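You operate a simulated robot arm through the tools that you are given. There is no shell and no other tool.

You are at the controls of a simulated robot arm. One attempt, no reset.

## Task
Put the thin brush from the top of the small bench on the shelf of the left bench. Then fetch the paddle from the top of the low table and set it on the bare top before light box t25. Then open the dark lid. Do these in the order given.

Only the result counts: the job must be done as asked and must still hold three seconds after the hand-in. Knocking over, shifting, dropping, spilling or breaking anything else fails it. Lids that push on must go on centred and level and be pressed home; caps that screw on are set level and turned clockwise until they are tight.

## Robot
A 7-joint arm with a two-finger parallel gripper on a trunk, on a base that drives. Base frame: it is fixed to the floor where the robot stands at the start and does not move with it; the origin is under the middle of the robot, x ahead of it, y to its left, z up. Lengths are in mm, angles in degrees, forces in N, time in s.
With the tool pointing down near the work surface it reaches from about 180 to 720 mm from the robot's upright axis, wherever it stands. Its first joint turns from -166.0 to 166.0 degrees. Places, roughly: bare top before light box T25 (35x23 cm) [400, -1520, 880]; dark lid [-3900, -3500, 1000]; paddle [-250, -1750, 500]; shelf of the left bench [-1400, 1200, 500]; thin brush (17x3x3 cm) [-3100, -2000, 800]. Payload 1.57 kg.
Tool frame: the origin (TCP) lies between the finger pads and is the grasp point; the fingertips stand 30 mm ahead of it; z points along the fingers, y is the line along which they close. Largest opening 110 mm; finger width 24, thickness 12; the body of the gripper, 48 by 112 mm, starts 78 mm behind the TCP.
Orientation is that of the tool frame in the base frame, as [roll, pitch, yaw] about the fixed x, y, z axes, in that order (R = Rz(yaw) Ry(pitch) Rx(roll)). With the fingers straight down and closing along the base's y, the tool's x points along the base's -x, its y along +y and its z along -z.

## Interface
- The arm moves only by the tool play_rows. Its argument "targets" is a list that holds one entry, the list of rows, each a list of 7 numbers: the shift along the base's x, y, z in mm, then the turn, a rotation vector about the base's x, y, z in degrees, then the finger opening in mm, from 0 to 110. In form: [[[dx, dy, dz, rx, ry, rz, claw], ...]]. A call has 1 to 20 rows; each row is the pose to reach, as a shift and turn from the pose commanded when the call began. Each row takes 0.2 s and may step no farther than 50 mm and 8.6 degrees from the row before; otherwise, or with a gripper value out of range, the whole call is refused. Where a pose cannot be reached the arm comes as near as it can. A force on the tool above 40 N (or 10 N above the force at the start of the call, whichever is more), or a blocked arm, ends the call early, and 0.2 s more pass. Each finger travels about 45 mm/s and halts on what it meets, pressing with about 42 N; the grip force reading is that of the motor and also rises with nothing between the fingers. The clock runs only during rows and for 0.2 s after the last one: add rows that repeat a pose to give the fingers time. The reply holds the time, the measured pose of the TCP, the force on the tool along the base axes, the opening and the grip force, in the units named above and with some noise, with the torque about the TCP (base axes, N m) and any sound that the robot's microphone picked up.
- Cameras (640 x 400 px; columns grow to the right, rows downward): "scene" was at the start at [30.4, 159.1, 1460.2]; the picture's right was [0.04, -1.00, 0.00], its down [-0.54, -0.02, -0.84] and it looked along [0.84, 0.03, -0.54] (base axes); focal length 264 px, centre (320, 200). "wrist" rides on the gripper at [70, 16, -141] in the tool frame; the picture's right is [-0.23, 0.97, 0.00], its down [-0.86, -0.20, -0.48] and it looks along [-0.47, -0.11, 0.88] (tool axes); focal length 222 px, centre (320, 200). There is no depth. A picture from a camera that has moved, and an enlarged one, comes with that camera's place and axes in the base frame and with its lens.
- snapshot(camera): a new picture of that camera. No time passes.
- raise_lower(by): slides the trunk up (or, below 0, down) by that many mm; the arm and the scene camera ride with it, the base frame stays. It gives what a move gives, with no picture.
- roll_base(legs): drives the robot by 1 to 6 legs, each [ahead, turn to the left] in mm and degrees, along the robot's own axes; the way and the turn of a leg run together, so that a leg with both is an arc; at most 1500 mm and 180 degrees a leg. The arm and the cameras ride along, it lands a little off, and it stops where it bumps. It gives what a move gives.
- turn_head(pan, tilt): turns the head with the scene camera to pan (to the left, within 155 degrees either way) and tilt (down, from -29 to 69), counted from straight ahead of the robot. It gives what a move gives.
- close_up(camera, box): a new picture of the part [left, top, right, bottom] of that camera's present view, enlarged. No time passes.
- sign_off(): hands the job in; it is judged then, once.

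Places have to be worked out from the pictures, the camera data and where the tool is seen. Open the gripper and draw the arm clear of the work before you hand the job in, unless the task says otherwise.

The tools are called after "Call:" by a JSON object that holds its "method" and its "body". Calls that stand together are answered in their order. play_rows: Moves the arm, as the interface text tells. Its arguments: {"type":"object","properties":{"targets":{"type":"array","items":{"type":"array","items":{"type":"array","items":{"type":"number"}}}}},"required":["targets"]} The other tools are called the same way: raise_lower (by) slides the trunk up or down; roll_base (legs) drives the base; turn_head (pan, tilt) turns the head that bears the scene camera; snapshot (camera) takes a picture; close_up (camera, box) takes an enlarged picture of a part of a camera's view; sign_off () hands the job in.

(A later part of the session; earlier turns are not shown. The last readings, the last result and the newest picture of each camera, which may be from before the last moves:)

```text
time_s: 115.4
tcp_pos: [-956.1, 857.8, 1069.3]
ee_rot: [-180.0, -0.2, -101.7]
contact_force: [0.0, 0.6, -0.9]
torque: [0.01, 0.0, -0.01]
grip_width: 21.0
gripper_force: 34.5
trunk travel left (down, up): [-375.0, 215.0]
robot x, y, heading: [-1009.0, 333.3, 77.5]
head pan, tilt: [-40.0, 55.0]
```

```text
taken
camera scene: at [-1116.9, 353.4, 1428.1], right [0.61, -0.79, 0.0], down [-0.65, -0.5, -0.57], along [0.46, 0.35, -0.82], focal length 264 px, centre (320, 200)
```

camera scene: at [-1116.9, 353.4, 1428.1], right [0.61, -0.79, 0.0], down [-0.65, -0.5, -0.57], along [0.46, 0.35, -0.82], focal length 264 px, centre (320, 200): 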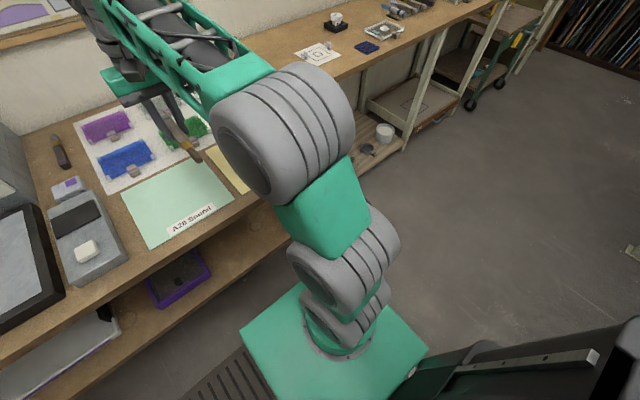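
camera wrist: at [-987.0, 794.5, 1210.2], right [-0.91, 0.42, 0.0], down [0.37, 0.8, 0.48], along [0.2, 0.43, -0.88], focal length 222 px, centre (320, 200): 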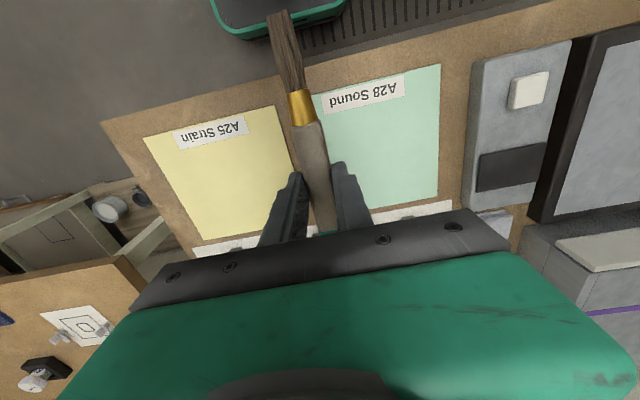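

The shelf top is at about z 500, its front roughly flush with the top's front edge (y ≈ 775 at x −957). I back the robot 160 mm so the tool clears the bench, then turn the tool 90° so the brush lies parallel to the edge.

Call:
{"method": "roll_base", "body": {"legs": [[-160, 0]]}}

Call:
{"method": "play_rows", "body": {"targets": [[[-5, -20, 0, 0, 0, 8.2, 8], [-11, -40, 0, 0, 0, 16.4, 8], [-11, -50, 0, 0, 0, 24.6, 8], [-11, -50, 0, 0, 0, 32.8, 8], [-11, -50, 0, 0, 0, 41, 8], [-11, -50, 0, 0, 0, 49.2, 8], [-11, -50, 0, 0, 0, 57.4, 8], [-11, -50, 0, 0, 0, 65.6, 8], [-11, -50, 0, 0, 0, 73.8, 8], [-11, -50, 0, 0, 0, 82, 8], [-11, -50, 0, 0, 0, 89, 8]]]}}

```text
time_s: 116.8
tcp_pos: [-992.9, 700.3, 1070.0]
ee_rot: [-180.0, -0.2, -101.7]
contact_force: [-0.7, -0.2, -0.7]
torque: [0.03, 0.01, 0.03]
grip_width: 21.1
gripper_force: 34.1
trunk travel left (down, up): [-375.0, 215.0]
robot x, y, heading: [-1046.4, 175.2, 77.7]
head pan, tilt: [-40.0, 55.0]
```

```text
time_s: 119.2
tcp_pos: [-1004.6, 649.3, 1070.5]
ee_rot: [-180.0, -0.2, -12.5]
contact_force: [-0.6, 0.0, -0.4]
torque: [0.01, 0.02, 0.0]
grip_width: 21.2
gripper_force: 34.3
trunk travel left (down, up): [-375.0, 215.0]
robot x, y, heading: [-1047.2, 176.8, 77.5]
head pan, tilt: [-40.0, 55.0]
```

Yaw done cleanly. Now tilt the tool about the brush axis so the fingers point down-and-into the bench (about 58° from vertical).

Call:
{"method": "play_rows", "body": {"targets": [[[0, 0, 0, 7.8, -1.73, 0, 8], [0, 0, 0, 15.6, -3.46, 0, 8], [0, 0, 0, 23.4, -5.2, 0, 8], [0, 0, 0, 31.2, -6.9, 0, 8], [0, 0, 0, 39, -8.65, 0, 8], [0, 0, 0, 46.8, -10.4, 0, 8], [0, 0, 0, 54.6, -12.1, 0, 8], [0, 0, 0, 56.6, -12.5, 0, 8]]]}}

Call:
{"method": "turn_head", "body": {"pan": 0, "tilt": 50}}

Call:
{"method": "snapshot", "body": {"camera": "scene"}}

Call:
{"method": "snapshot", "body": {"camera": "wrist"}}

```text
time_s: 121.2
tcp_pos: [-973.5, 660.8, 1231.7]
ee_rot: [-130.0, 2.4, -6.7]
contact_force: [0.0, 1.6, -0.7]
torque: [0.0, 0.01, 0.03]
grip_width: 21.3
gripper_force: 34.6
out of reach, approached as far as the arm can: row 1, 3, 4, 5, 6, 7, 8
trunk travel left (down, up): [-375.0, 215.0]
robot x, y, heading: [-1048.0, 178.1, 77.6]
head pan, tilt: [-40.0, 55.0]
stopped in row 8: the arm was blocked; the commanded pose is now the measured one
```

```text
time_s: 122.3
tcp_pos: [-974.8, 658.4, 1236.9]
ee_rot: [-129.9, 2.3, -6.5]
contact_force: [0.2, -0.5, -1.8]
torque: [0.0, 0.03, 0.01]
grip_width: 21.0
gripper_force: 34.3
trunk travel left (down, up): [-375.0, 215.0]
robot x, y, heading: [-1043.6, 174.9, 77.5]
head pan, tilt: [0.0, 50.0]
```

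```text
taken
camera scene: at [-1192.3, 226.5, 1434.5], right [0.98, -0.22, 0.0], down [-0.17, -0.75, -0.64], along [0.14, 0.63, -0.77], focal length 264 px, centre (320, 200)
```

scene: 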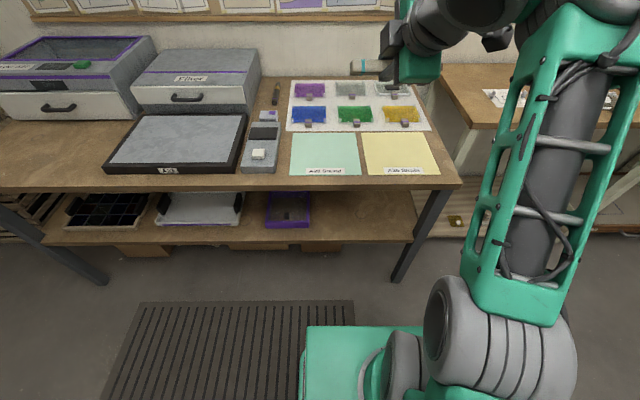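

```text
taken
camera wrist: at [-916.4, 533.0, 1309.4], right [-0.33, -0.59, -0.74], down [-0.86, -0.14, 0.49], along [-0.4, 0.79, -0.46], focal length 222 px, centre (320, 200)
```

wrist: 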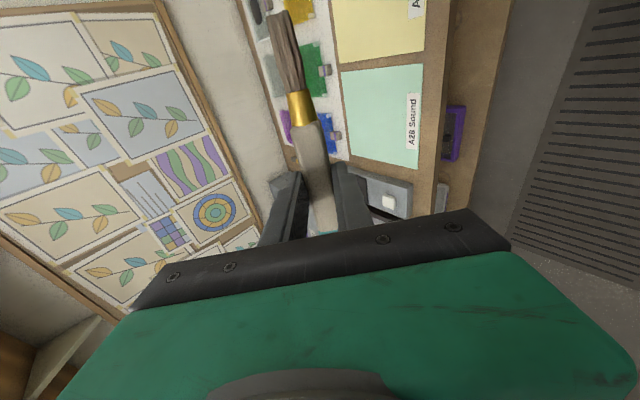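

The arm runs out of room when tilting this close: it rose to z 1237 at 50° tilt. I back the robot another 100 mm to allow more reach, then move the tool out/down while correcting the small orientation error.

Call:
{"method": "roll_base", "body": {"legs": [[-100, 0]]}}

Call:
{"method": "play_rows", "body": {"targets": [[[5, 21, -25, 0, -0.4, -1, 8], [10, 42, -55, -0.1, -0.8, -2, 8], [14, 64, -85, -0.2, -1.2, -3, 8], [19, 85, -115, -0.3, -1.8, -4.5, 8], [24, 107, -145, -0.4, -2.3, -6, 8], [24, 107, -167, -0.4, -2.3, -6, 8]]]}}

```text
time_s: 123.4
tcp_pos: [-995.8, 563.5, 1234.6]
ee_rot: [-130.0, 2.5, -6.6]
contact_force: [0.2, 1.0, -0.8]
torque: [-0.02, 0.01, -0.01]
grip_width: 21.1
gripper_force: 34.5
trunk travel left (down, up): [-375.0, 215.0]
robot x, y, heading: [-1070.1, 76.9, 77.7]
head pan, tilt: [0.0, 50.0]
```

```text
time_s: 125.0
tcp_pos: [-963.5, 673.8, 1019.5]
ee_rot: [-134.8, -0.8, -13.4]
contact_force: [-0.3, -0.5, -0.1]
torque: [-0.03, 0.01, 0.02]
grip_width: 21.0
gripper_force: 34.1
out of reach, approached as far as the arm can: row 1, 2, 3
trunk travel left (down, up): [-375.0, 215.0]
robot x, y, heading: [-1067.1, 77.9, 77.3]
head pan, tilt: [0.0, 50.0]
stopped in row 6: the arm was blocked; the commanded pose is now the measured one
```

The arm overshot downward to z 1020 and reported blocked. I check how it stands.

Call:
{"method": "snapshot", "body": {"camera": "scene"}}

Call:
{"method": "snapshot", "body": {"camera": "wrist"}}

Call:
{"method": "play_rows", "body": {"targets": [[[0, 0, 0, 0, 0, 0, 8]]]}}

```text
taken
camera scene: at [-1214.1, 129.2, 1432.5], right [0.98, -0.22, 0.0], down [-0.17, -0.75, -0.64], along [0.14, 0.63, -0.77], focal length 264 px, centre (320, 200)
```

scene: 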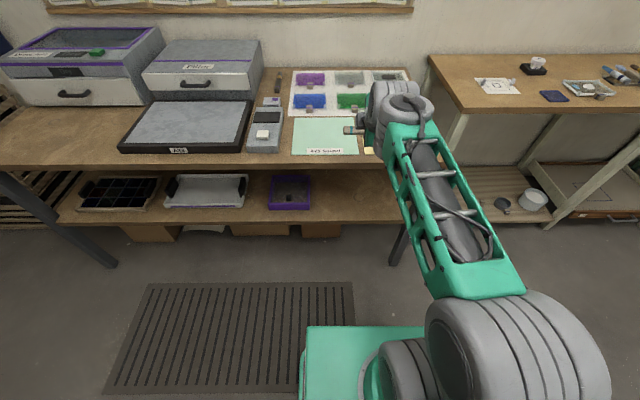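

```text
taken
camera wrist: at [-922.6, 548.7, 1107.7], right [-0.37, -0.62, -0.69], down [-0.88, 0.0, 0.47], along [-0.29, 0.79, -0.55], focal length 222 px, centre (320, 200)
```

wrist: 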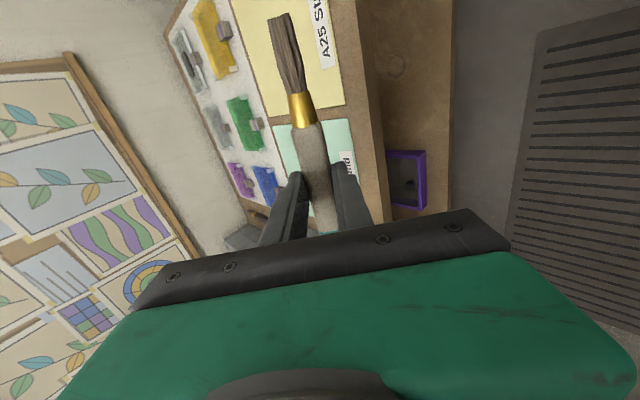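

```text
time_s: 125.4
tcp_pos: [-963.5, 672.6, 1025.4]
ee_rot: [-134.4, -0.5, -13.5]
contact_force: [-0.9, 0.4, 0.0]
torque: [-0.01, 0.01, -0.02]
grip_width: 21.0
gripper_force: 35.0
trunk travel left (down, up): [-375.0, 215.0]
robot x, y, heading: [-1063.7, 77.4, 77.6]
head pan, tilt: [0.0, 50.0]
```

Settled fine at (-963,673,1025), tilt ~45.6°, 100 mm in front of the bench edge. I add about 6° of tilt, then lower the trunk.

Call:
{"method": "play_rows", "body": {"targets": [[[0, 0, 0, 3, -0.6, 0.5, 8], [0, 0, 0, 6.2, -1.3, 1, 8], [0, 0, 0, 6.2, -1.3, 1, 8]]]}}

Call:
{"method": "raise_lower", "body": {"by": -200}}

Call:
{"method": "snapshot", "body": {"camera": "scene"}}

Call:
{"method": "snapshot", "body": {"camera": "wrist"}}

```text
time_s: 126.4
tcp_pos: [-965.0, 674.2, 975.3]
ee_rot: [-133.0, -0.9, -12.2]
contact_force: [-0.3, 0.6, -0.5]
torque: [-0.04, 0.02, -0.03]
grip_width: 21.2
gripper_force: 34.6
trunk travel left (down, up): [-375.0, 215.0]
robot x, y, heading: [-1068.8, 78.7, 77.6]
head pan, tilt: [0.0, 50.0]
stopped in row 3: the arm was blocked; the commanded pose is now the measured one
```

```text
time_s: 128.6
tcp_pos: [-963.5, 680.3, 773.6]
ee_rot: [-133.3, -1.0, -12.2]
contact_force: [1.0, 0.2, -0.2]
torque: [-0.01, 0.02, -0.01]
grip_width: 21.1
gripper_force: 34.5
trunk travel left (down, up): [-175.0, 415.0]
robot x, y, heading: [-1068.0, 79.9, 77.6]
head pan, tilt: [0.0, 50.0]
```

```text
taken
camera scene: at [-1212.0, 137.2, 1233.9], right [0.98, -0.22, 0.0], down [-0.17, -0.75, -0.64], along [0.14, 0.62, -0.77], focal length 264 px, centre (320, 200)
```

scene: 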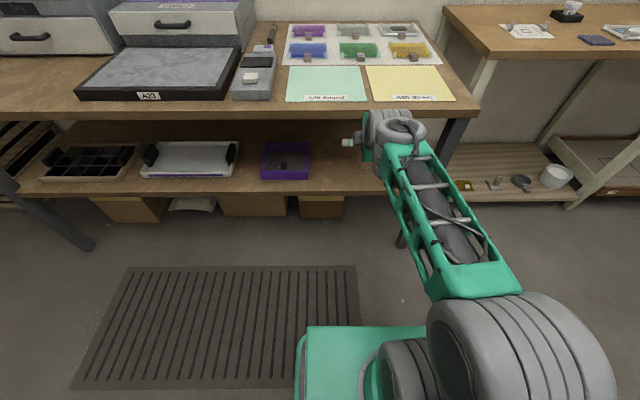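

```text
taken
camera wrist: at [-920.5, 554.9, 858.4], right [-0.35, -0.61, -0.71], down [-0.89, -0.02, 0.46], along [-0.3, 0.79, -0.53], focal length 222 px, centre (320, 200)
```

wrist: 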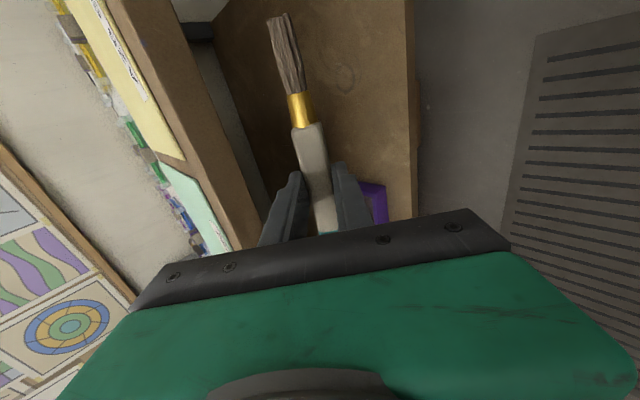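

Tilt is limited to about 47° here, which is still enough for the ~300 mm opening. I lower the trunk further so the tool is level with the opening.

Call:
{"method": "raise_lower", "body": {"by": -165}}

Call:
{"method": "snapshot", "body": {"camera": "scene"}}

Call:
{"method": "snapshot", "body": {"camera": "wrist"}}

```text
time_s: 130.5
tcp_pos: [-962.2, 680.0, 607.4]
ee_rot: [-133.5, -0.9, -12.1]
contact_force: [-0.4, 0.0, -1.4]
torque: [0.05, -0.01, 0.0]
grip_width: 21.2
gripper_force: 34.5
trunk travel left (down, up): [-10.0, 580.0]
robot x, y, heading: [-1064.2, 76.6, 77.6]
head pan, tilt: [0.0, 50.0]
```

```text
taken
camera scene: at [-1211.8, 137.6, 1068.8], right [0.98, -0.22, 0.0], down [-0.17, -0.75, -0.64], along [0.14, 0.62, -0.77], focal length 264 px, centre (320, 200)
```

scene: 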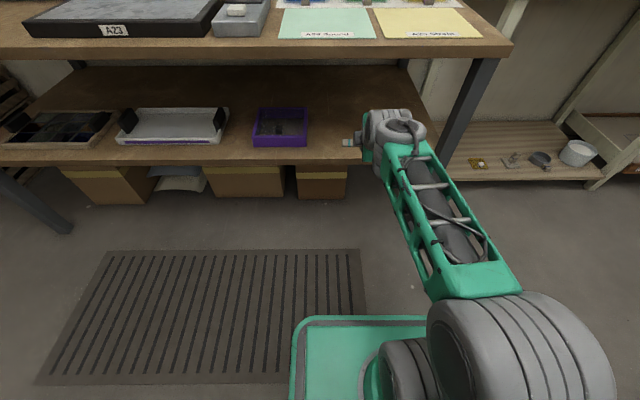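

```text
taken
camera wrist: at [-920.5, 554.8, 692.0], right [-0.35, -0.61, -0.71], down [-0.89, -0.02, 0.46], along [-0.3, 0.79, -0.53], focal length 222 px, centre (320, 200)
```

wrist: 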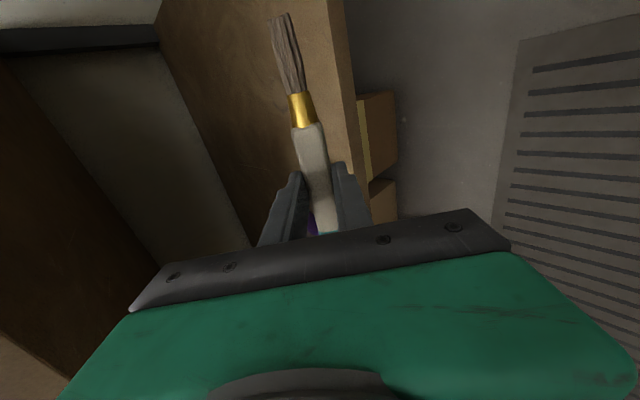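

The view into the shelf is clear; free space right of the purple box. I push the tool 160 mm into the opening at z ≈607 in small steps.

Call:
{"method": "play_rows", "body": {"targets": [[[6, 24, 0, 0, 0, 0, 8], [12, 49, 0, 0, 0, 0, 8], [17, 73, 0, 0, 0, 0, 8], [23, 97, 0, 0, 0, 0, 8], [23, 97, 0, 0, 0, 0, 8]]]}}

Call:
{"method": "snapshot", "body": {"camera": "scene"}}

Call:
{"method": "snapshot", "body": {"camera": "wrist"}}

```text
time_s: 131.7
tcp_pos: [-944.0, 772.6, 620.5]
ee_rot: [-132.2, -0.9, -12.3]
contact_force: [0.0, 0.7, -1.2]
torque: [-0.01, -0.02, -0.02]
grip_width: 21.2
gripper_force: 34.7
trunk travel left (down, up): [-10.0, 580.0]
robot x, y, heading: [-1065.8, 79.0, 77.5]
head pan, tilt: [0.0, 50.0]
```

```text
taken
camera scene: at [-1214.0, 128.7, 1069.5], right [0.98, -0.22, 0.0], down [-0.17, -0.75, -0.64], along [0.14, 0.63, -0.77], focal length 264 px, centre (320, 200)
```

scene: 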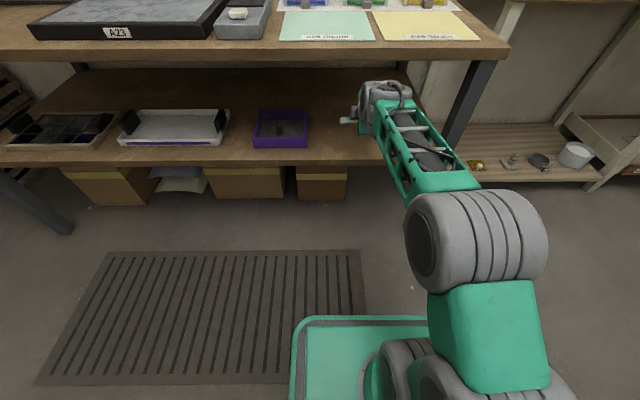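

```text
taken
camera wrist: at [-901.2, 646.2, 702.5], right [-0.35, -0.59, -0.73], down [-0.89, -0.03, 0.46], along [-0.29, 0.8, -0.52], focal length 222 px, centre (320, 200)
```

wrist: 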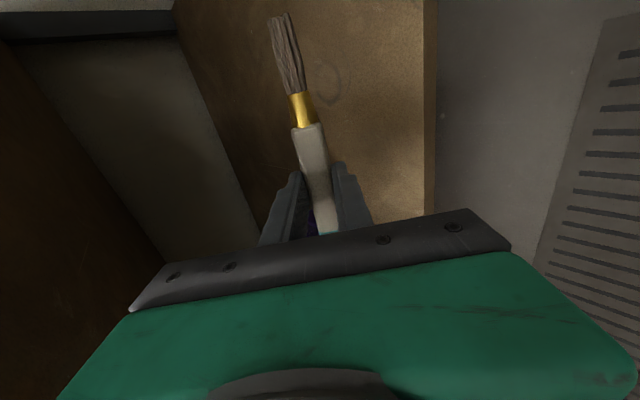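

Clear on all sides so far. I go 70 mm further in while descending 50 mm.

Call:
{"method": "play_rows", "body": {"targets": [[[3, 15, -15, 0, 0, 0, 8], [7, 29, -30, 0, 0, 0, 8], [11, 48, -40, 0, 0, 0, 8], [16, 68, -50, 0, 0, 0, 8], [16, 68, -50, 0, 0, 0, 8]]]}}

Call:
{"method": "snapshot", "body": {"camera": "scene"}}

Call:
{"method": "snapshot", "body": {"camera": "wrist"}}

```text
time_s: 132.9
tcp_pos: [-927.2, 840.2, 569.7]
ee_rot: [-132.2, -0.9, -12.3]
contact_force: [0.3, -0.6, -0.9]
torque: [0.02, -0.05, 0.01]
grip_width: 21.2
gripper_force: 34.5
trunk travel left (down, up): [-10.0, 580.0]
robot x, y, heading: [-1067.9, 79.1, 77.4]
head pan, tilt: [0.0, 50.0]
```

```text
taken
camera scene: at [-1214.0, 128.7, 1069.6], right [0.98, -0.22, 0.0], down [-0.17, -0.75, -0.64], along [0.14, 0.63, -0.77], focal length 264 px, centre (320, 200)
```

scene: 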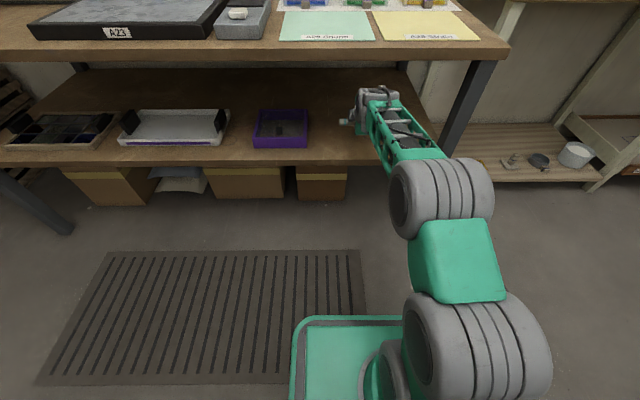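

```text
taken
camera wrist: at [-884.2, 712.7, 652.8], right [-0.35, -0.59, -0.72], down [-0.89, -0.03, 0.46], along [-0.29, 0.8, -0.52], focal length 222 px, centre (320, 200)
```

wrist: 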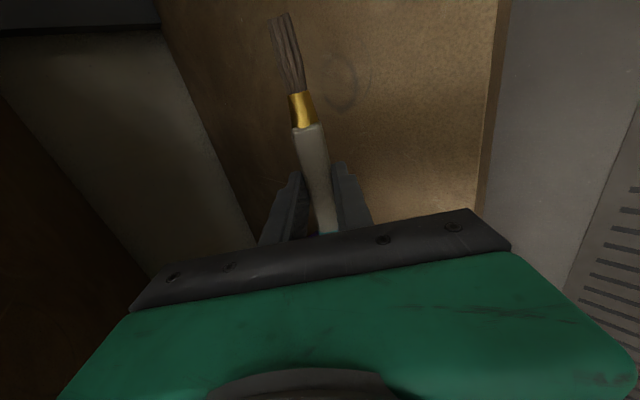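

Shelf front edge computed at y ≈775 here, so the brush is ~63 mm inside. I descend slowly, a bit deeper, watching the force.

Call:
{"method": "play_rows", "body": {"targets": [[[2, 8, -6, 0, 0, 0, 8], [4, 16, -12, 0, 0, 0, 8], [5, 20, -18, 0, 0, 0, 8], [5, 20, -24, 0, 0, 0, 8]]]}}

Call:
{"method": "snapshot", "body": {"camera": "wrist"}}

Call:
{"method": "close_up", "body": {"camera": "scene", "box": [240, 50, 480, 200]}}

```text
time_s: 133.9
tcp_pos: [-920.2, 858.5, 546.7]
ee_rot: [-132.2, -1.0, -12.2]
contact_force: [-0.4, -0.9, -0.9]
torque: [-0.02, -0.01, 0.01]
grip_width: 21.0
gripper_force: 34.4
trunk travel left (down, up): [-10.0, 580.0]
robot x, y, heading: [-1066.7, 76.5, 77.6]
head pan, tilt: [0.0, 50.0]
```

```text
taken
camera wrist: at [-877.7, 732.3, 629.8], right [-0.35, -0.59, -0.73], down [-0.89, -0.03, 0.46], along [-0.29, 0.8, -0.52], focal length 222 px, centre (320, 200)
```

wrist: 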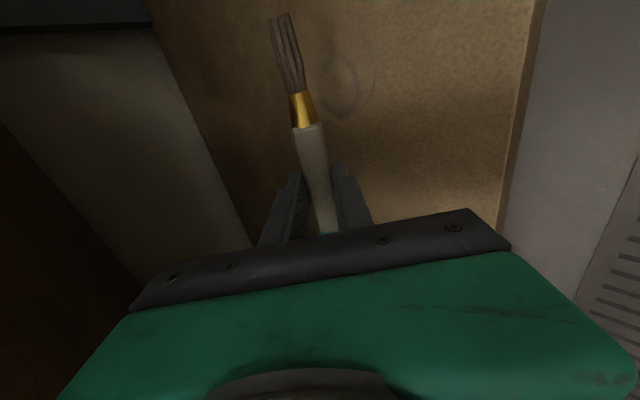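

```text
2.67 times, centred on (360, 125) of scene
camera zoom: at [-1214.0, 128.7, 1069.6], right [0.98, -0.22, 0.0], down [-0.17, -0.75, -0.64], along [0.14, 0.63, -0.77], focal length 703 px, centre (213, 400)
```

zoom: 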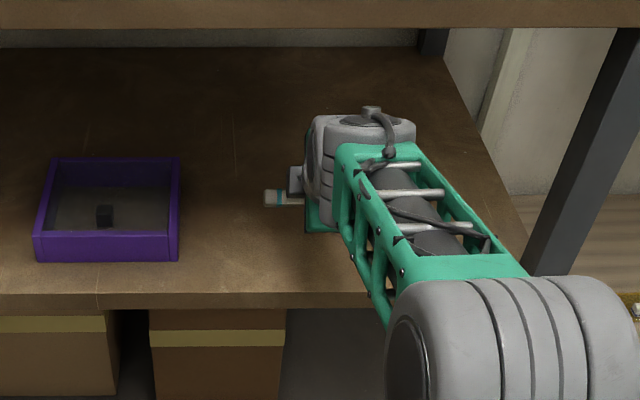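

No contact yet at z 547. I continue down in 3 mm steps.

Call:
{"method": "play_rows", "body": {"targets": [[[0, 0, -3, 0, 0, 0, 8], [0, 0, -6, 0, 0, 0, 8], [0, 0, -9, 0, 0, 0, 8]]]}}

```text
time_s: 134.7
tcp_pos: [-920.6, 860.5, 538.1]
ee_rot: [-132.2, -0.9, -12.2]
contact_force: [0.3, 0.2, -1.5]
torque: [-0.01, -0.03, 0.02]
grip_width: 21.0
gripper_force: 34.8
trunk travel left (down, up): [-10.0, 580.0]
robot x, y, heading: [-1070.3, 77.2, 77.4]
head pan, tilt: [0.0, 50.0]
```

Call:
{"method": "play_rows", "body": {"targets": [[[0, 0, -2, 0, 0, 0, 8], [0, 0, -4, 0, 0, 0, 8], [0, 0, -6, 0, 0, 0, 8]]]}}

Call:
{"method": "snapshot", "body": {"camera": "wrist"}}

```text
time_s: 135.5
tcp_pos: [-922.1, 858.5, 530.9]
ee_rot: [-132.2, -0.9, -12.2]
contact_force: [0.2, -0.5, -1.4]
torque: [-0.01, -0.03, 0.0]
grip_width: 21.1
gripper_force: 34.7
trunk travel left (down, up): [-10.0, 580.0]
robot x, y, heading: [-1066.1, 80.1, 77.7]
head pan, tilt: [0.0, 50.0]
```

```text
taken
camera wrist: at [-878.2, 733.0, 614.3], right [-0.35, -0.59, -0.73], down [-0.89, -0.03, 0.46], along [-0.29, 0.8, -0.52], focal length 222 px, centre (320, 200)
```

wrist: 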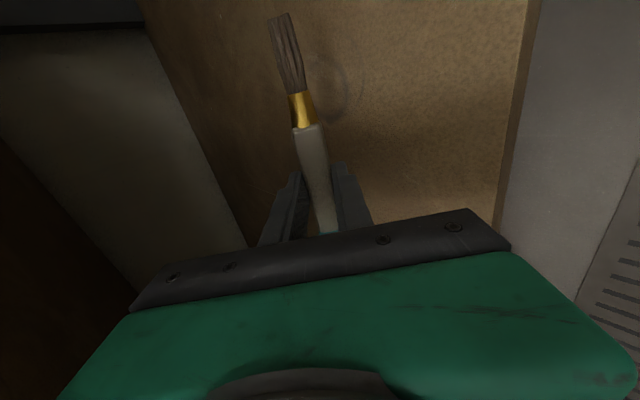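

Still free at z 531; the shelf is a little lower than 500 (my triangulation suggested ~480). I keep stepping down gently.

Call:
{"method": "play_rows", "body": {"targets": [[[0, 0, -2.5, 0, 0, 0, 8], [0, 0, -5, 0, 0, 0, 8], [0, 0, -7.5, 0, 0, 0, 8]]]}}

Call:
{"method": "play_rows", "body": {"targets": [[[0, 0, -2, 0, 0, 0, 8], [0, 0, -4, 0, 0, 0, 8], [0, 0, -6, 0, 0, 0, 8]]]}}

```text
time_s: 136.3
tcp_pos: [-920.3, 859.6, 525.1]
ee_rot: [-132.2, -0.9, -12.3]
contact_force: [0.8, 0.5, -0.9]
torque: [-0.02, 0.01, 0.0]
grip_width: 21.0
gripper_force: 34.8
trunk travel left (down, up): [-10.0, 580.0]
robot x, y, heading: [-1068.5, 81.4, 77.5]
head pan, tilt: [0.0, 50.0]
```

```text
time_s: 137.1
tcp_pos: [-920.9, 859.2, 517.9]
ee_rot: [-132.1, -0.9, -12.2]
contact_force: [1.0, -0.1, -1.0]
torque: [0.0, -0.02, 0.01]
grip_width: 21.3
gripper_force: 33.8
trunk travel left (down, up): [-10.0, 580.0]
robot x, y, heading: [-1068.6, 79.1, 77.6]
head pan, tilt: [0.0, 50.0]
```

Call:
{"method": "snapshot", "body": {"camera": "wrist"}}

Call:
{"method": "play_rows", "body": {"targets": [[[0, 0, -2, 0, 0, 0, 8], [0, 0, -4, 0, 0, 0, 8], [0, 0, -6, 0, 0, 0, 8]]]}}

Call:
{"method": "close_up", "body": {"camera": "scene", "box": [300, 80, 420, 170]}}

```text
taken
camera wrist: at [-878.4, 732.8, 601.1], right [-0.35, -0.59, -0.72], down [-0.89, -0.03, 0.46], along [-0.29, 0.8, -0.52], focal length 222 px, centre (320, 200)
```

wrist: 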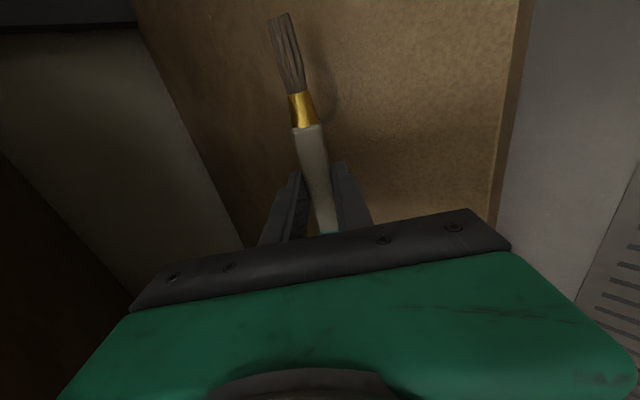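

```text
time_s: 137.9
tcp_pos: [-919.3, 859.7, 512.3]
ee_rot: [-132.1, -1.0, -12.2]
contact_force: [0.5, -0.6, -0.6]
torque: [-0.01, 0.02, -0.01]
grip_width: 21.0
gripper_force: 34.7
trunk travel left (down, up): [-10.0, 580.0]
robot x, y, heading: [-1072.7, 77.6, 77.2]
head pan, tilt: [0.0, 50.0]
```

```text
4.44 times, centred on (360, 125) of scene
camera zoom: at [-1214.0, 128.7, 1069.6], right [0.98, -0.22, 0.0], down [-0.17, -0.75, -0.64], along [0.14, 0.63, -0.77], focal length 1171 px, centre (142, 533)
```

zoom: 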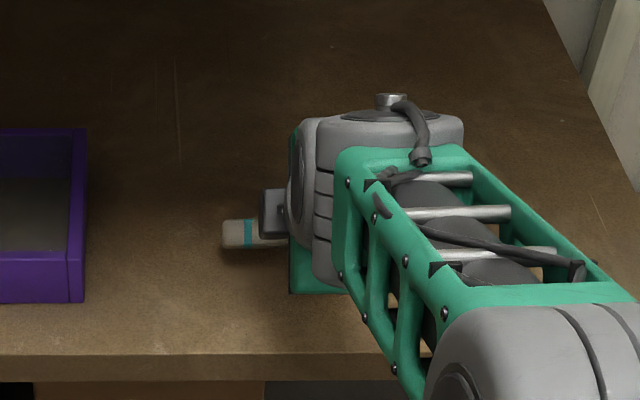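

The handle end's measured position fits z ≈502 for the brush centre, so its underside is ~490. No contact yet, so I keep stepping down.

Call:
{"method": "play_rows", "body": {"targets": [[[0, 0, -2, 0, 0, 0, 8], [0, 0, -4, 0, 0, 0, 8], [0, 0, -6, 0, 0, 0, 8]]]}}

Call:
{"method": "play_rows", "body": {"targets": [[[0, 0, -2, 0, 0, 0, 8], [0, 0, -4, 0, 0, 0, 8], [0, 0, -6, 0, 0, 0, 8]]]}}

Call:
{"method": "close_up", "body": {"camera": "scene", "box": [300, 80, 420, 170]}}

```text
time_s: 138.7
tcp_pos: [-919.3, 859.8, 504.5]
ee_rot: [-132.3, -1.0, -12.2]
contact_force: [0.0, -0.6, -0.9]
torque: [-0.01, 0.0, 0.02]
grip_width: 21.0
gripper_force: 34.5
trunk travel left (down, up): [-10.0, 580.0]
robot x, y, heading: [-1067.4, 79.1, 77.6]
head pan, tilt: [0.0, 50.0]
```

```text
time_s: 139.5
tcp_pos: [-919.5, 860.5, 499.9]
ee_rot: [-132.3, -0.8, -12.1]
contact_force: [0.0, 0.3, -1.6]
torque: [-0.01, 0.02, 0.0]
grip_width: 21.0
gripper_force: 34.1
trunk travel left (down, up): [-10.0, 580.0]
robot x, y, heading: [-1065.0, 75.3, 77.7]
head pan, tilt: [0.0, 50.0]
```

```text
4.44 times, centred on (360, 125) of scene
camera zoom: at [-1214.0, 128.7, 1069.6], right [0.98, -0.22, 0.0], down [-0.17, -0.75, -0.64], along [0.14, 0.63, -0.77], focal length 1171 px, centre (142, 533)
```

zoom: 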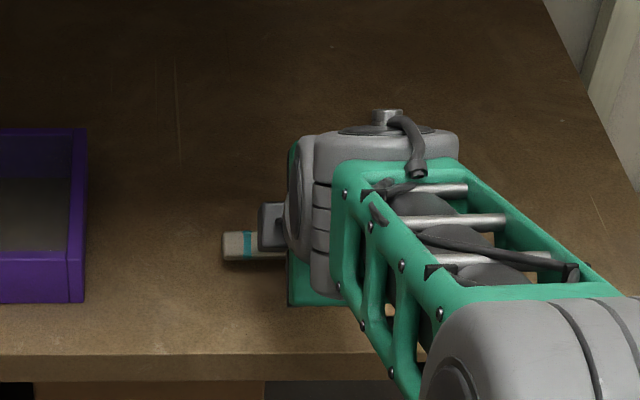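

Still free; the shelf must be nearer z 455–460. Everything else clears, so I continue in small steps.

Call:
{"method": "play_rows", "body": {"targets": [[[0, 0, -2, 0, 0, 0, 8], [0, 0, -4, 0, 0, 0, 8], [0, 0, -6, 0, 0, 0, 8]]]}}

Call:
{"method": "play_rows", "body": {"targets": [[[0, 0, -1.5, 0, 0, 0, 8], [0, 0, -3, 0, 0, 0, 8], [0, 0, -4.5, 0, 0, 0, 8]]]}}

Call:
{"method": "close_up", "body": {"camera": "scene", "box": [300, 80, 420, 170]}}

Call:
{"method": "snapshot", "body": {"camera": "wrist"}}

```text
time_s: 140.3
tcp_pos: [-920.2, 859.4, 495.7]
ee_rot: [-132.0, -0.9, -12.3]
contact_force: [-0.2, -2.7, 6.4]
torque: [-0.07, 0.08, 0.03]
grip_width: 20.9
gripper_force: 33.9
trunk travel left (down, up): [-10.0, 580.0]
robot x, y, heading: [-1067.5, 78.8, 77.4]
head pan, tilt: [0.0, 50.0]
```

```text
time_s: 141.1
tcp_pos: [-919.4, 859.6, 496.6]
ee_rot: [-131.6, -0.8, -12.3]
contact_force: [0.0, -6.9, 25.8]
torque: [-0.03, 0.19, 0.03]
grip_width: 21.1
gripper_force: 34.2
trunk travel left (down, up): [-10.0, 580.0]
robot x, y, heading: [-1070.3, 75.7, 77.4]
head pan, tilt: [0.0, 50.0]
```

```text
4.44 times, centred on (360, 125) of scene
camera zoom: at [-1214.3, 126.5, 1069.9], right [0.98, -0.22, 0.0], down [-0.17, -0.75, -0.64], along [0.14, 0.63, -0.76], focal length 1171 px, centre (142, 533)
```

zoom: 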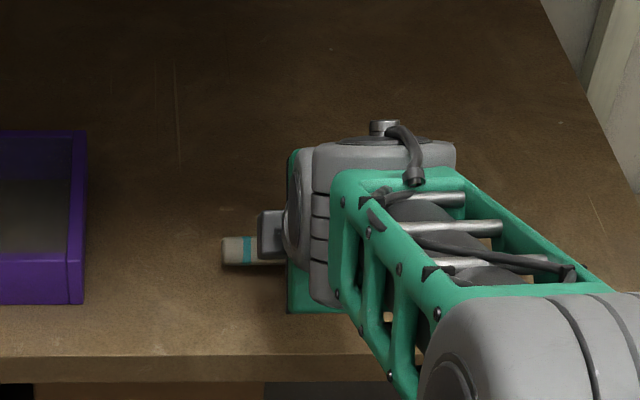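

```text
taken
camera wrist: at [-877.8, 732.3, 577.7], right [-0.35, -0.59, -0.73], down [-0.89, -0.04, 0.45], along [-0.29, 0.81, -0.51], focal length 222 px, centre (320, 200)
```

wrist: 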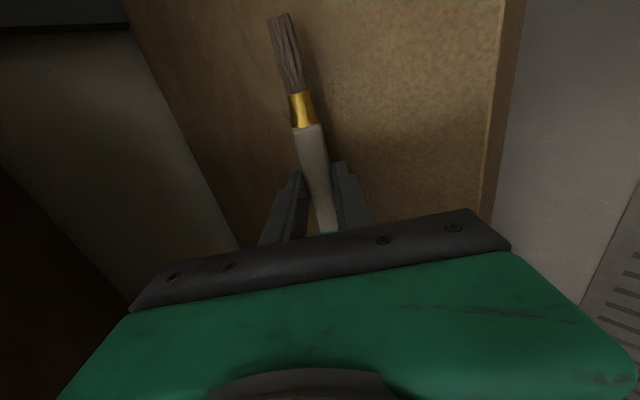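

Contact: 26 N upward at TCP z 496.5, so the shelf is at about z 460. I relieve the pressure, then open the fingers slowly while rising just enough to make room for the lower finger.

Call:
{"method": "play_rows", "body": {"targets": [[[0, 0, 4, 0, 0, 0, 8], [0, 0, 7, 0, 0, 0, 20], [0, 0, 8, 0, 0, 0, 23], [0, 0, 9, 0, 0, 0, 26], [0, 0, 10.5, 0, 0, 0, 30], [0, 0, 12, 0, 0, 0, 34], [0, 0, 12, 0, 0, 0, 34]]]}}

Call:
{"method": "snapshot", "body": {"camera": "wrist"}}

Call:
{"method": "close_up", "body": {"camera": "scene", "box": [300, 80, 420, 170]}}

```text
time_s: 142.7
tcp_pos: [-921.2, 859.3, 501.3]
ee_rot: [-132.4, -0.9, -12.2]
contact_force: [-0.6, 0.8, 1.6]
torque: [0.07, 0.03, 0.0]
grip_width: 32.4
gripper_force: 0.1
trunk travel left (down, up): [-10.0, 580.0]
robot x, y, heading: [-1068.2, 74.5, 77.4]
head pan, tilt: [0.0, 50.0]
```

```text
taken
camera wrist: at [-878.4, 732.5, 583.9], right [-0.35, -0.6, -0.72], down [-0.89, -0.03, 0.46], along [-0.3, 0.8, -0.52], focal length 222 px, centre (320, 200)
```

wrist: 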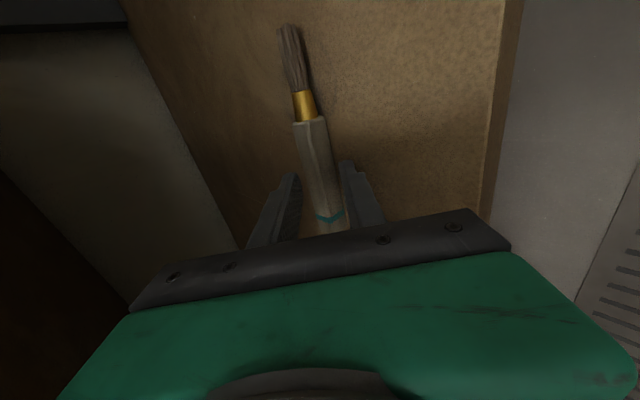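

```text
4.44 times, centred on (360, 125) of scene
camera zoom: at [-1214.1, 128.4, 1069.5], right [0.98, -0.22, 0.0], down [-0.17, -0.75, -0.64], along [0.14, 0.63, -0.77], focal length 1171 px, centre (142, 533)
```

zoom: 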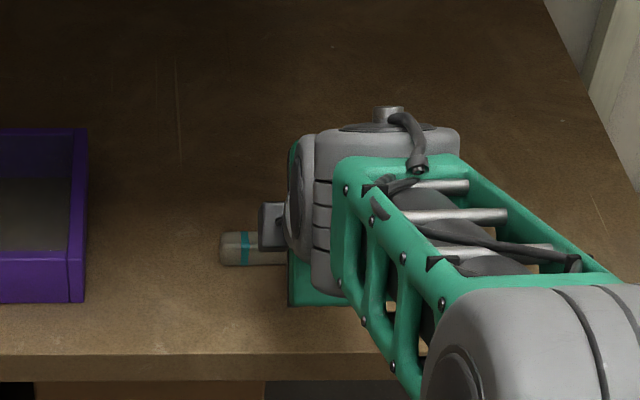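

The brush has settled lower between the open fingers. I withdraw along the tool's own axis (back and up), opening a little more as I go.

Call:
{"method": "play_rows", "body": {"targets": [[[-1.3, -5.4, 5, 0, 0, 0, 36], [-2.5, -10.8, 10, 0, 0, 0, 40], [-4.2, -18, 17, 0, 0, 0, 44], [-6.7, -29, 27, 0, 0, 0, 48], [-10, -43, 40, 0, 0, 0, 50], [-14, -60, 52, 0, 0, 0, 50]]]}}

Call:
{"method": "snapshot", "body": {"camera": "wrist"}}

Call:
{"method": "close_up", "body": {"camera": "scene", "box": [300, 80, 420, 170]}}

```text
time_s: 144.1
tcp_pos: [-935.4, 799.5, 551.8]
ee_rot: [-132.2, -1.0, -12.1]
contact_force: [-0.1, -0.1, 0.7]
torque: [0.0, -0.04, -0.02]
grip_width: 50.3
gripper_force: 0.1
trunk travel left (down, up): [-10.0, 580.0]
robot x, y, heading: [-1065.8, 77.5, 77.4]
head pan, tilt: [0.0, 50.0]
```

```text
taken
camera wrist: at [-893.3, 673.0, 635.1], right [-0.35, -0.59, -0.72], down [-0.89, -0.03, 0.46], along [-0.29, 0.8, -0.52], focal length 222 px, centre (320, 200)
```

wrist: 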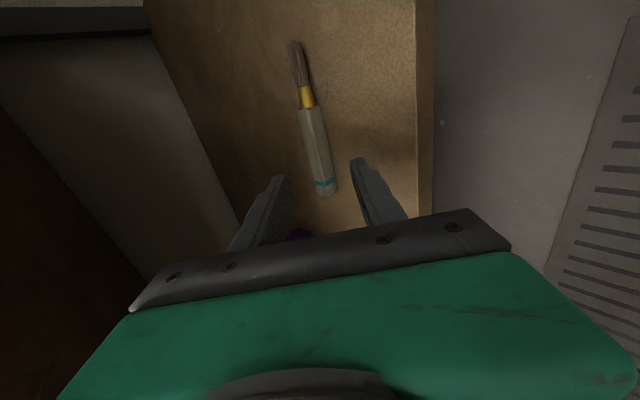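

```text
4.44 times, centred on (360, 125) of scene
camera zoom: at [-1214.0, 128.9, 1069.5], right [0.98, -0.22, 0.0], down [-0.17, -0.75, -0.64], along [0.14, 0.63, -0.77], focal length 1171 px, centre (142, 533)
```

zoom: 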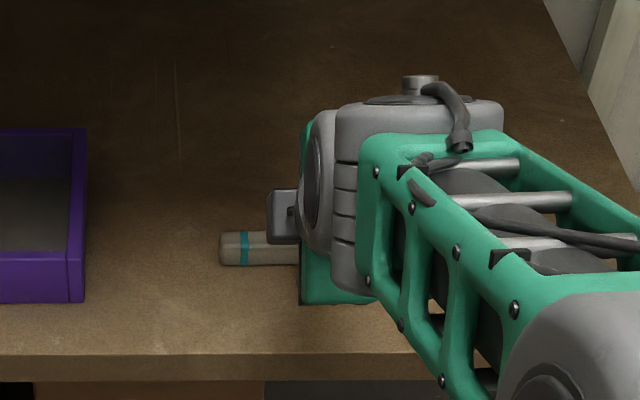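

The brush lies on the shelf, parallel to the edge and well inside. I withdraw the arm fully out of the opening.

Call:
{"method": "play_rows", "body": {"targets": [[[-6, -25, 8, 0, 0, 0, 50], [-12, -50, 16, 0, 0, 0, 50], [-17, -75, 24, 0, 0, 0, 50], [-23, -100, 24, 0, 0, 0, 50], [-29, -125, 24, 0, 0, 0, 50]]]}}

Call:
{"method": "snapshot", "body": {"camera": "scene"}}

```text
time_s: 145.3
tcp_pos: [-965.6, 673.1, 577.4]
ee_rot: [-132.3, -0.8, -12.2]
contact_force: [0.1, -0.3, 0.2]
torque: [0.03, 0.02, 0.01]
grip_width: 50.1
gripper_force: 0.0
trunk travel left (down, up): [-10.0, 580.0]
robot x, y, heading: [-1069.5, 80.1, 77.2]
head pan, tilt: [0.0, 50.0]
```

```text
taken
camera scene: at [-1214.0, 128.8, 1069.6], right [0.98, -0.22, 0.0], down [-0.17, -0.75, -0.64], along [0.14, 0.63, -0.77], focal length 264 px, centre (320, 200)
```

scene: 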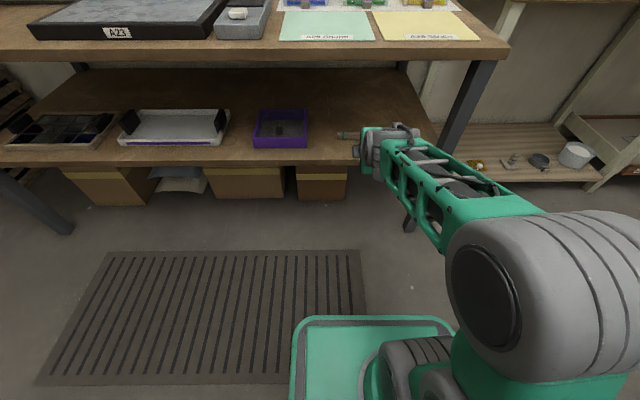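

Arm is out. I raise the trunk back up and then straighten the tool to vertical.

Call:
{"method": "raise_lower", "body": {"by": 365}}

Call:
{"method": "play_rows", "body": {"targets": [[[0, 0, 10, -7.8, 1.73, 0, 50], [0, 0, 30, -15.6, 3.46, 0, 50], [0, 0, 50, -23.4, 5.2, 0, 50], [0, 0, 70, -31.2, 6.9, 0, 50], [0, 0, 90, -39, 8.65, 0, 50], [0, 0, 110, -46.5, 10.3, 0, 50], [0, 0, 120, -46.5, 10.3, 0, 50]]]}}

```text
time_s: 148.8
tcp_pos: [-964.0, 673.9, 941.8]
ee_rot: [-132.2, -0.9, -12.2]
contact_force: [-0.6, 0.5, -0.7]
torque: [0.0, 0.02, 0.0]
grip_width: 50.1
gripper_force: 0.0
trunk travel left (down, up): [-375.0, 215.0]
robot x, y, heading: [-1066.7, 76.0, 77.6]
head pan, tilt: [0.0, 50.0]
```

```text
time_s: 150.4
tcp_pos: [-965.4, 672.9, 1061.1]
ee_rot: [180.0, -0.5, -11.8]
contact_force: [0.1, 1.7, -0.1]
torque: [-0.05, 0.03, 0.0]
grip_width: 50.3
gripper_force: 0.1
trunk travel left (down, up): [-375.0, 215.0]
robot x, y, heading: [-1062.9, 76.1, 77.4]
head pan, tilt: [0.0, 50.0]
```

Tool vertical again. I turn it back by −90° and pull the arm in a little for driving.

Call:
{"method": "play_rows", "body": {"targets": [[[-3, -12, 5, 0, 0, -8.2, 60], [-6, -25, 9, 0, 0, -16.4, 70], [-9, -37, 9, 0, 0, -24.6, 80], [-12, -50, 9, 0, 0, -32.8, 90], [-14, -62, 9, 0, 0, -41, 90], [-17, -75, 9, 0, 0, -49.2, 90], [-20, -88, 9, 0, 0, -57.4, 90], [-22, -98, 9, 0, 0, -65.6, 90], [-22, -98, 9, 0, 0, -73.8, 90], [-22, -98, 9, 0, 0, -82, 90], [-22, -98, 9, 0, 0, -90, 90]]]}}

Call:
{"method": "turn_head", "body": {"pan": -10, "tilt": 45}}

Call:
{"method": "snapshot", "body": {"camera": "scene"}}

Call:
{"method": "turn_head", "body": {"pan": -130, "tilt": 30}}

Call:
{"method": "snapshot", "body": {"camera": "scene"}}

Call:
{"method": "turn_head", "body": {"pan": -150, "tilt": 45}}

Call:
{"method": "snapshot", "body": {"camera": "scene"}}

```text
time_s: 152.8
tcp_pos: [-985.0, 575.3, 1070.8]
ee_rot: [-179.8, -0.5, -101.8]
contact_force: [-0.2, -0.4, -0.3]
torque: [0.0, 0.01, 0.0]
grip_width: 89.9
gripper_force: 0.0
trunk travel left (down, up): [-375.0, 215.0]
robot x, y, heading: [-1065.6, 79.9, 77.5]
head pan, tilt: [0.0, 50.0]
```

```text
time_s: 153.5
tcp_pos: [-986.1, 575.0, 1071.0]
ee_rot: [-179.7, -0.4, -101.6]
contact_force: [0.1, 0.0, -1.0]
torque: [-0.01, 0.0, 0.01]
grip_width: 90.2
gripper_force: 0.0
trunk travel left (down, up): [-375.0, 215.0]
robot x, y, heading: [-1070.2, 72.8, 77.5]
head pan, tilt: [-10.0, 45.0]
```

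```text
taken
camera scene: at [-1199.6, 128.6, 1441.5], right [0.92, -0.38, 0.0], down [-0.27, -0.65, -0.71], along [0.27, 0.65, -0.71], focal length 264 px, centre (320, 200)
```

scene: 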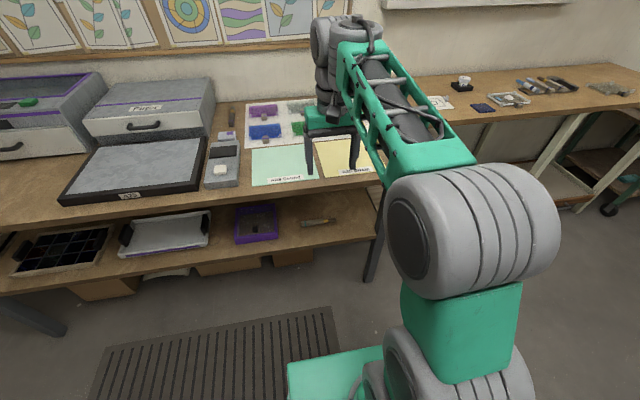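

```text
time_s: 155.5
tcp_pos: [-986.6, 577.2, 1071.8]
ee_rot: [-179.7, -0.3, -101.5]
contact_force: [-0.5, -0.4, -0.5]
torque: [-0.03, 0.01, -0.02]
grip_width: 89.8
gripper_force: 0.1
trunk travel left (down, up): [-375.0, 215.0]
robot x, y, heading: [-1069.1, 77.7, 77.4]
head pan, tilt: [-130.0, 30.0]
```

```text
taken
camera scene: at [-1175.6, -18.2, 1464.1], right [-0.79, -0.61, 0.0], down [-0.3, 0.4, -0.87], along [0.53, -0.69, -0.5], focal length 264 px, centre (320, 200)
```

scene: 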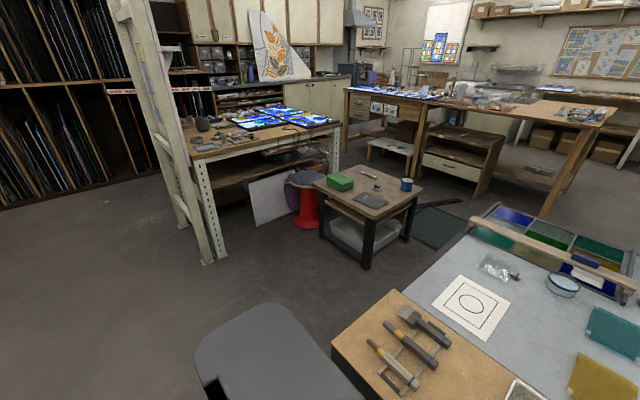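

```text
time_s: 156.4
tcp_pos: [-986.0, 575.8, 1072.1]
ee_rot: [-179.8, -0.5, -101.7]
contact_force: [0.2, -1.3, -0.4]
torque: [-0.02, 0.03, -0.03]
grip_width: 90.0
gripper_force: 0.0
trunk travel left (down, up): [-375.0, 215.0]
robot x, y, heading: [-1065.2, 79.1, 77.6]
head pan, tilt: [-150.0, 45.0]
```

```text
taken
camera scene: at [-1206.2, -24.1, 1441.5], right [-0.95, -0.3, 0.0], down [-0.21, 0.67, -0.71], along [0.21, -0.67, -0.71], focal length 264 px, centre (320, 200)
```

scene: 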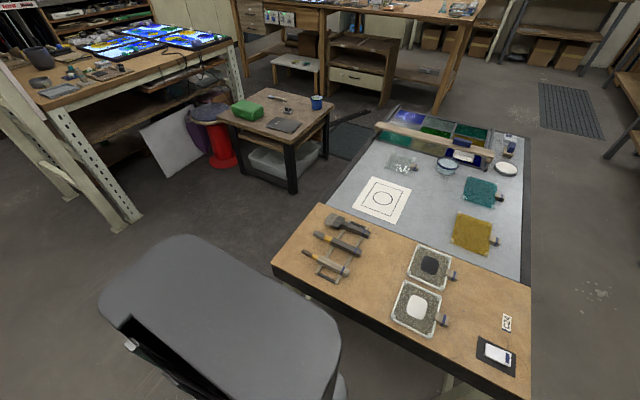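

The brush is visible on the shelf. Next the low table and light-box bench; I zoom in to measure them and the aisle in between.

Call:
{"method": "turn_head", "body": {"pan": -130, "tilt": 30}}

Call:
{"method": "close_up", "body": {"camera": "scene", "box": [160, 90, 460, 280]}}

Call:
{"method": "close_up", "body": {"camera": "scene", "box": [300, 155, 440, 245]}}

```text
time_s: 157.2
tcp_pos: [-986.6, 575.0, 1072.0]
ee_rot: [-179.8, -0.5, -101.7]
contact_force: [-0.8, -0.7, -0.1]
torque: [0.0, 0.01, -0.01]
grip_width: 89.8
gripper_force: 0.0
trunk travel left (down, up): [-375.0, 215.0]
robot x, y, heading: [-1067.6, 75.5, 77.7]
head pan, tilt: [-130.0, 30.0]
```

```text
2.11 times, centred on (310, 185) of scene
camera zoom: at [-1175.7, -18.3, 1464.0], right [-0.79, -0.61, 0.0], down [-0.3, 0.4, -0.87], along [0.53, -0.69, -0.5], focal length 555 px, centre (341, 232)
```

zoom: 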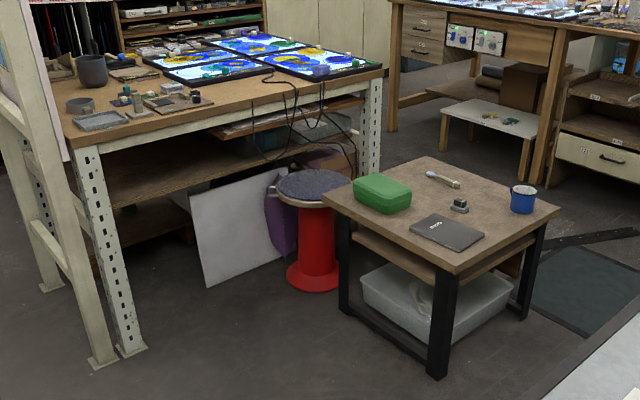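

```text
4.44 times, centred on (370, 200) of scene
camera zoom: at [-1175.7, -18.3, 1464.0], right [-0.79, -0.61, 0.0], down [-0.3, 0.4, -0.87], along [0.53, -0.69, -0.5], focal length 1171 px, centre (98, 200)
```

zoom: 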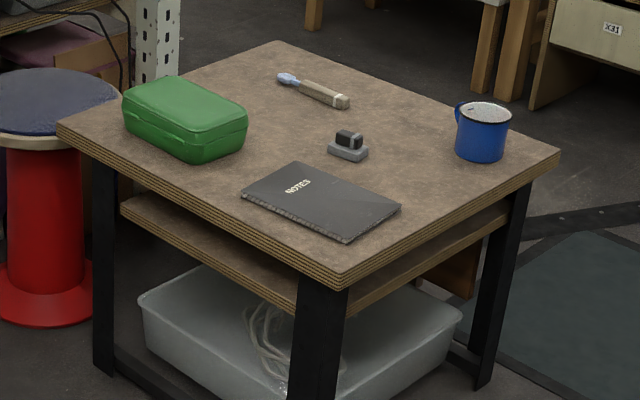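

In room axes (rotated −13°) the paddle lies near the far side of the low table, best reached from the corridor behind it. I go back round the central table: west, then down the aisle.

Call:
{"method": "roll_base", "body": {"legs": [[0, 89.5], [890, 0], [0, 90]]}}

```text
time_s: 169.6
tcp_pos: [-2025.7, -203.9, 1071.3]
ee_rot: [-179.8, -0.4, 78.4]
contact_force: [0.1, 0.5, 0.0]
torque: [0.0, -0.02, 0.0]
grip_width: 90.1
gripper_force: 0.1
trunk travel left (down, up): [-375.0, 215.0]
robot x, y, heading: [-1945.4, 292.2, -102.5]
head pan, tilt: [-130.0, 30.0]
```

Right on line (room coordinates m −1961, n −157). Drive down the aisle.

Call:
{"method": "roll_base", "body": {"legs": [[1500, -0.5], [735, 0]]}}

Call:
{"method": "turn_head", "body": {"pan": 60, "tilt": 35}}

Call:
{"method": "snapshot", "body": {"camera": "scene"}}

Call:
{"method": "turn_head", "body": {"pan": -10, "tilt": 20}}

Call:
{"method": "close_up", "body": {"camera": "scene", "box": [240, 80, 640, 330]}}

```text
time_s: 180.6
tcp_pos: [-2500.2, -2393.0, 1072.8]
ee_rot: [-179.8, -0.5, 78.4]
contact_force: [-0.2, 0.3, -0.4]
torque: [0.0, -0.02, -0.04]
grip_width: 90.1
gripper_force: 0.0
trunk travel left (down, up): [-375.0, 215.0]
robot x, y, heading: [-2418.7, -1897.9, -102.4]
head pan, tilt: [-130.0, 30.0]
```

```text
time_s: 183.4
tcp_pos: [-2500.9, -2393.4, 1072.0]
ee_rot: [-179.9, -0.5, 78.4]
contact_force: [0.3, -0.5, -0.2]
torque: [-0.01, -0.01, -0.01]
grip_width: 90.0
gripper_force: 0.2
trunk travel left (down, up): [-375.0, 215.0]
robot x, y, heading: [-2418.7, -1894.9, -102.5]
head pan, tilt: [60.0, 35.0]
```

```text
taken
camera scene: at [-2190.3, -1928.9, 1456.3], right [-0.67, -0.74, 0.0], down [-0.42, 0.39, -0.82], along [0.6, -0.55, -0.57], focal length 264 px, centre (320, 200)
```

scene: 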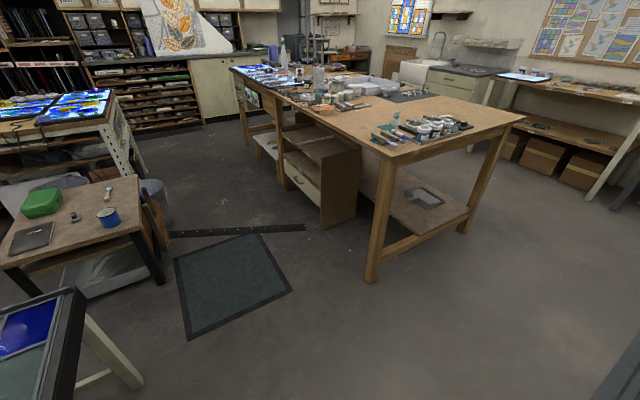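

```text
time_s: 184.9
tcp_pos: [-2501.4, -2393.0, 1071.2]
ee_rot: [-179.8, -0.4, 78.4]
contact_force: [0.4, -0.3, -0.1]
torque: [-0.02, -0.02, 0.03]
grip_width: 90.2
gripper_force: 0.1
trunk travel left (down, up): [-375.0, 215.0]
robot x, y, heading: [-2421.7, -1892.9, -102.6]
head pan, tilt: [-10.0, 20.0]
```

```text
1.60 times, centred on (440, 205) of scene
camera zoom: at [-2290.7, -1955.6, 1480.1], right [-0.92, 0.38, 0.0], down [0.13, 0.32, -0.94], along [-0.36, -0.87, -0.34], focal length 422 px, centre (128, 192)
```

zoom: 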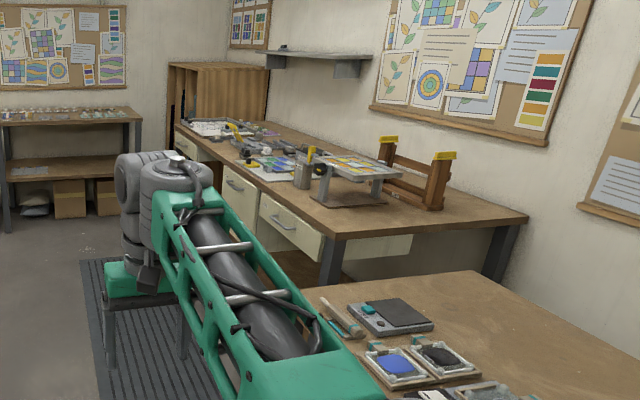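

The corridor is clear apart from flat floor mats and a thin strip I will stop short of. Turn left to face along the corridor and drive up to the low table.

Call:
{"method": "roll_base", "body": {"legs": [[0, 89.4], [1150, 0]]}}

Call:
{"method": "turn_head", "body": {"pan": 35, "tilt": 40}}

Call:
{"method": "snapshot", "body": {"camera": "scene"}}

```text
time_s: 194.6
tcp_pos: [-776.8, -2180.6, 1071.5]
ee_rot: [-179.9, -0.4, 170.6]
contact_force: [0.1, -0.4, 0.0]
torque: [-0.02, 0.02, -0.01]
grip_width: 90.2
gripper_force: 0.0
trunk travel left (down, up): [-375.0, 215.0]
robot x, y, heading: [-1276.0, -2117.2, -10.3]
head pan, tilt: [-10.0, 20.0]
```

```text
time_s: 195.8
tcp_pos: [-776.9, -2179.7, 1071.3]
ee_rot: [-179.8, -0.4, 170.6]
contact_force: [0.1, 0.1, 0.4]
torque: [-0.02, 0.01, -0.01]
grip_width: 89.8
gripper_force: 0.1
trunk travel left (down, up): [-375.0, 215.0]
robot x, y, heading: [-1274.4, -2114.3, -10.3]
head pan, tilt: [35.0, 40.0]
```

```text
taken
camera scene: at [-1230.4, -1918.0, 1448.8], right [0.42, -0.91, 0.0], down [-0.58, -0.27, -0.77], along [0.7, 0.32, -0.64], focal length 264 px, centre (320, 200)
```

scene: 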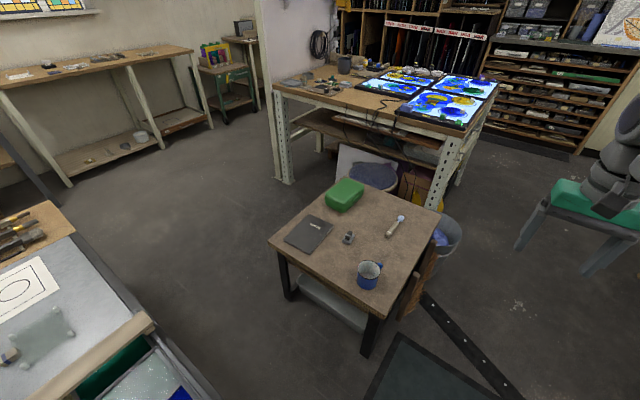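

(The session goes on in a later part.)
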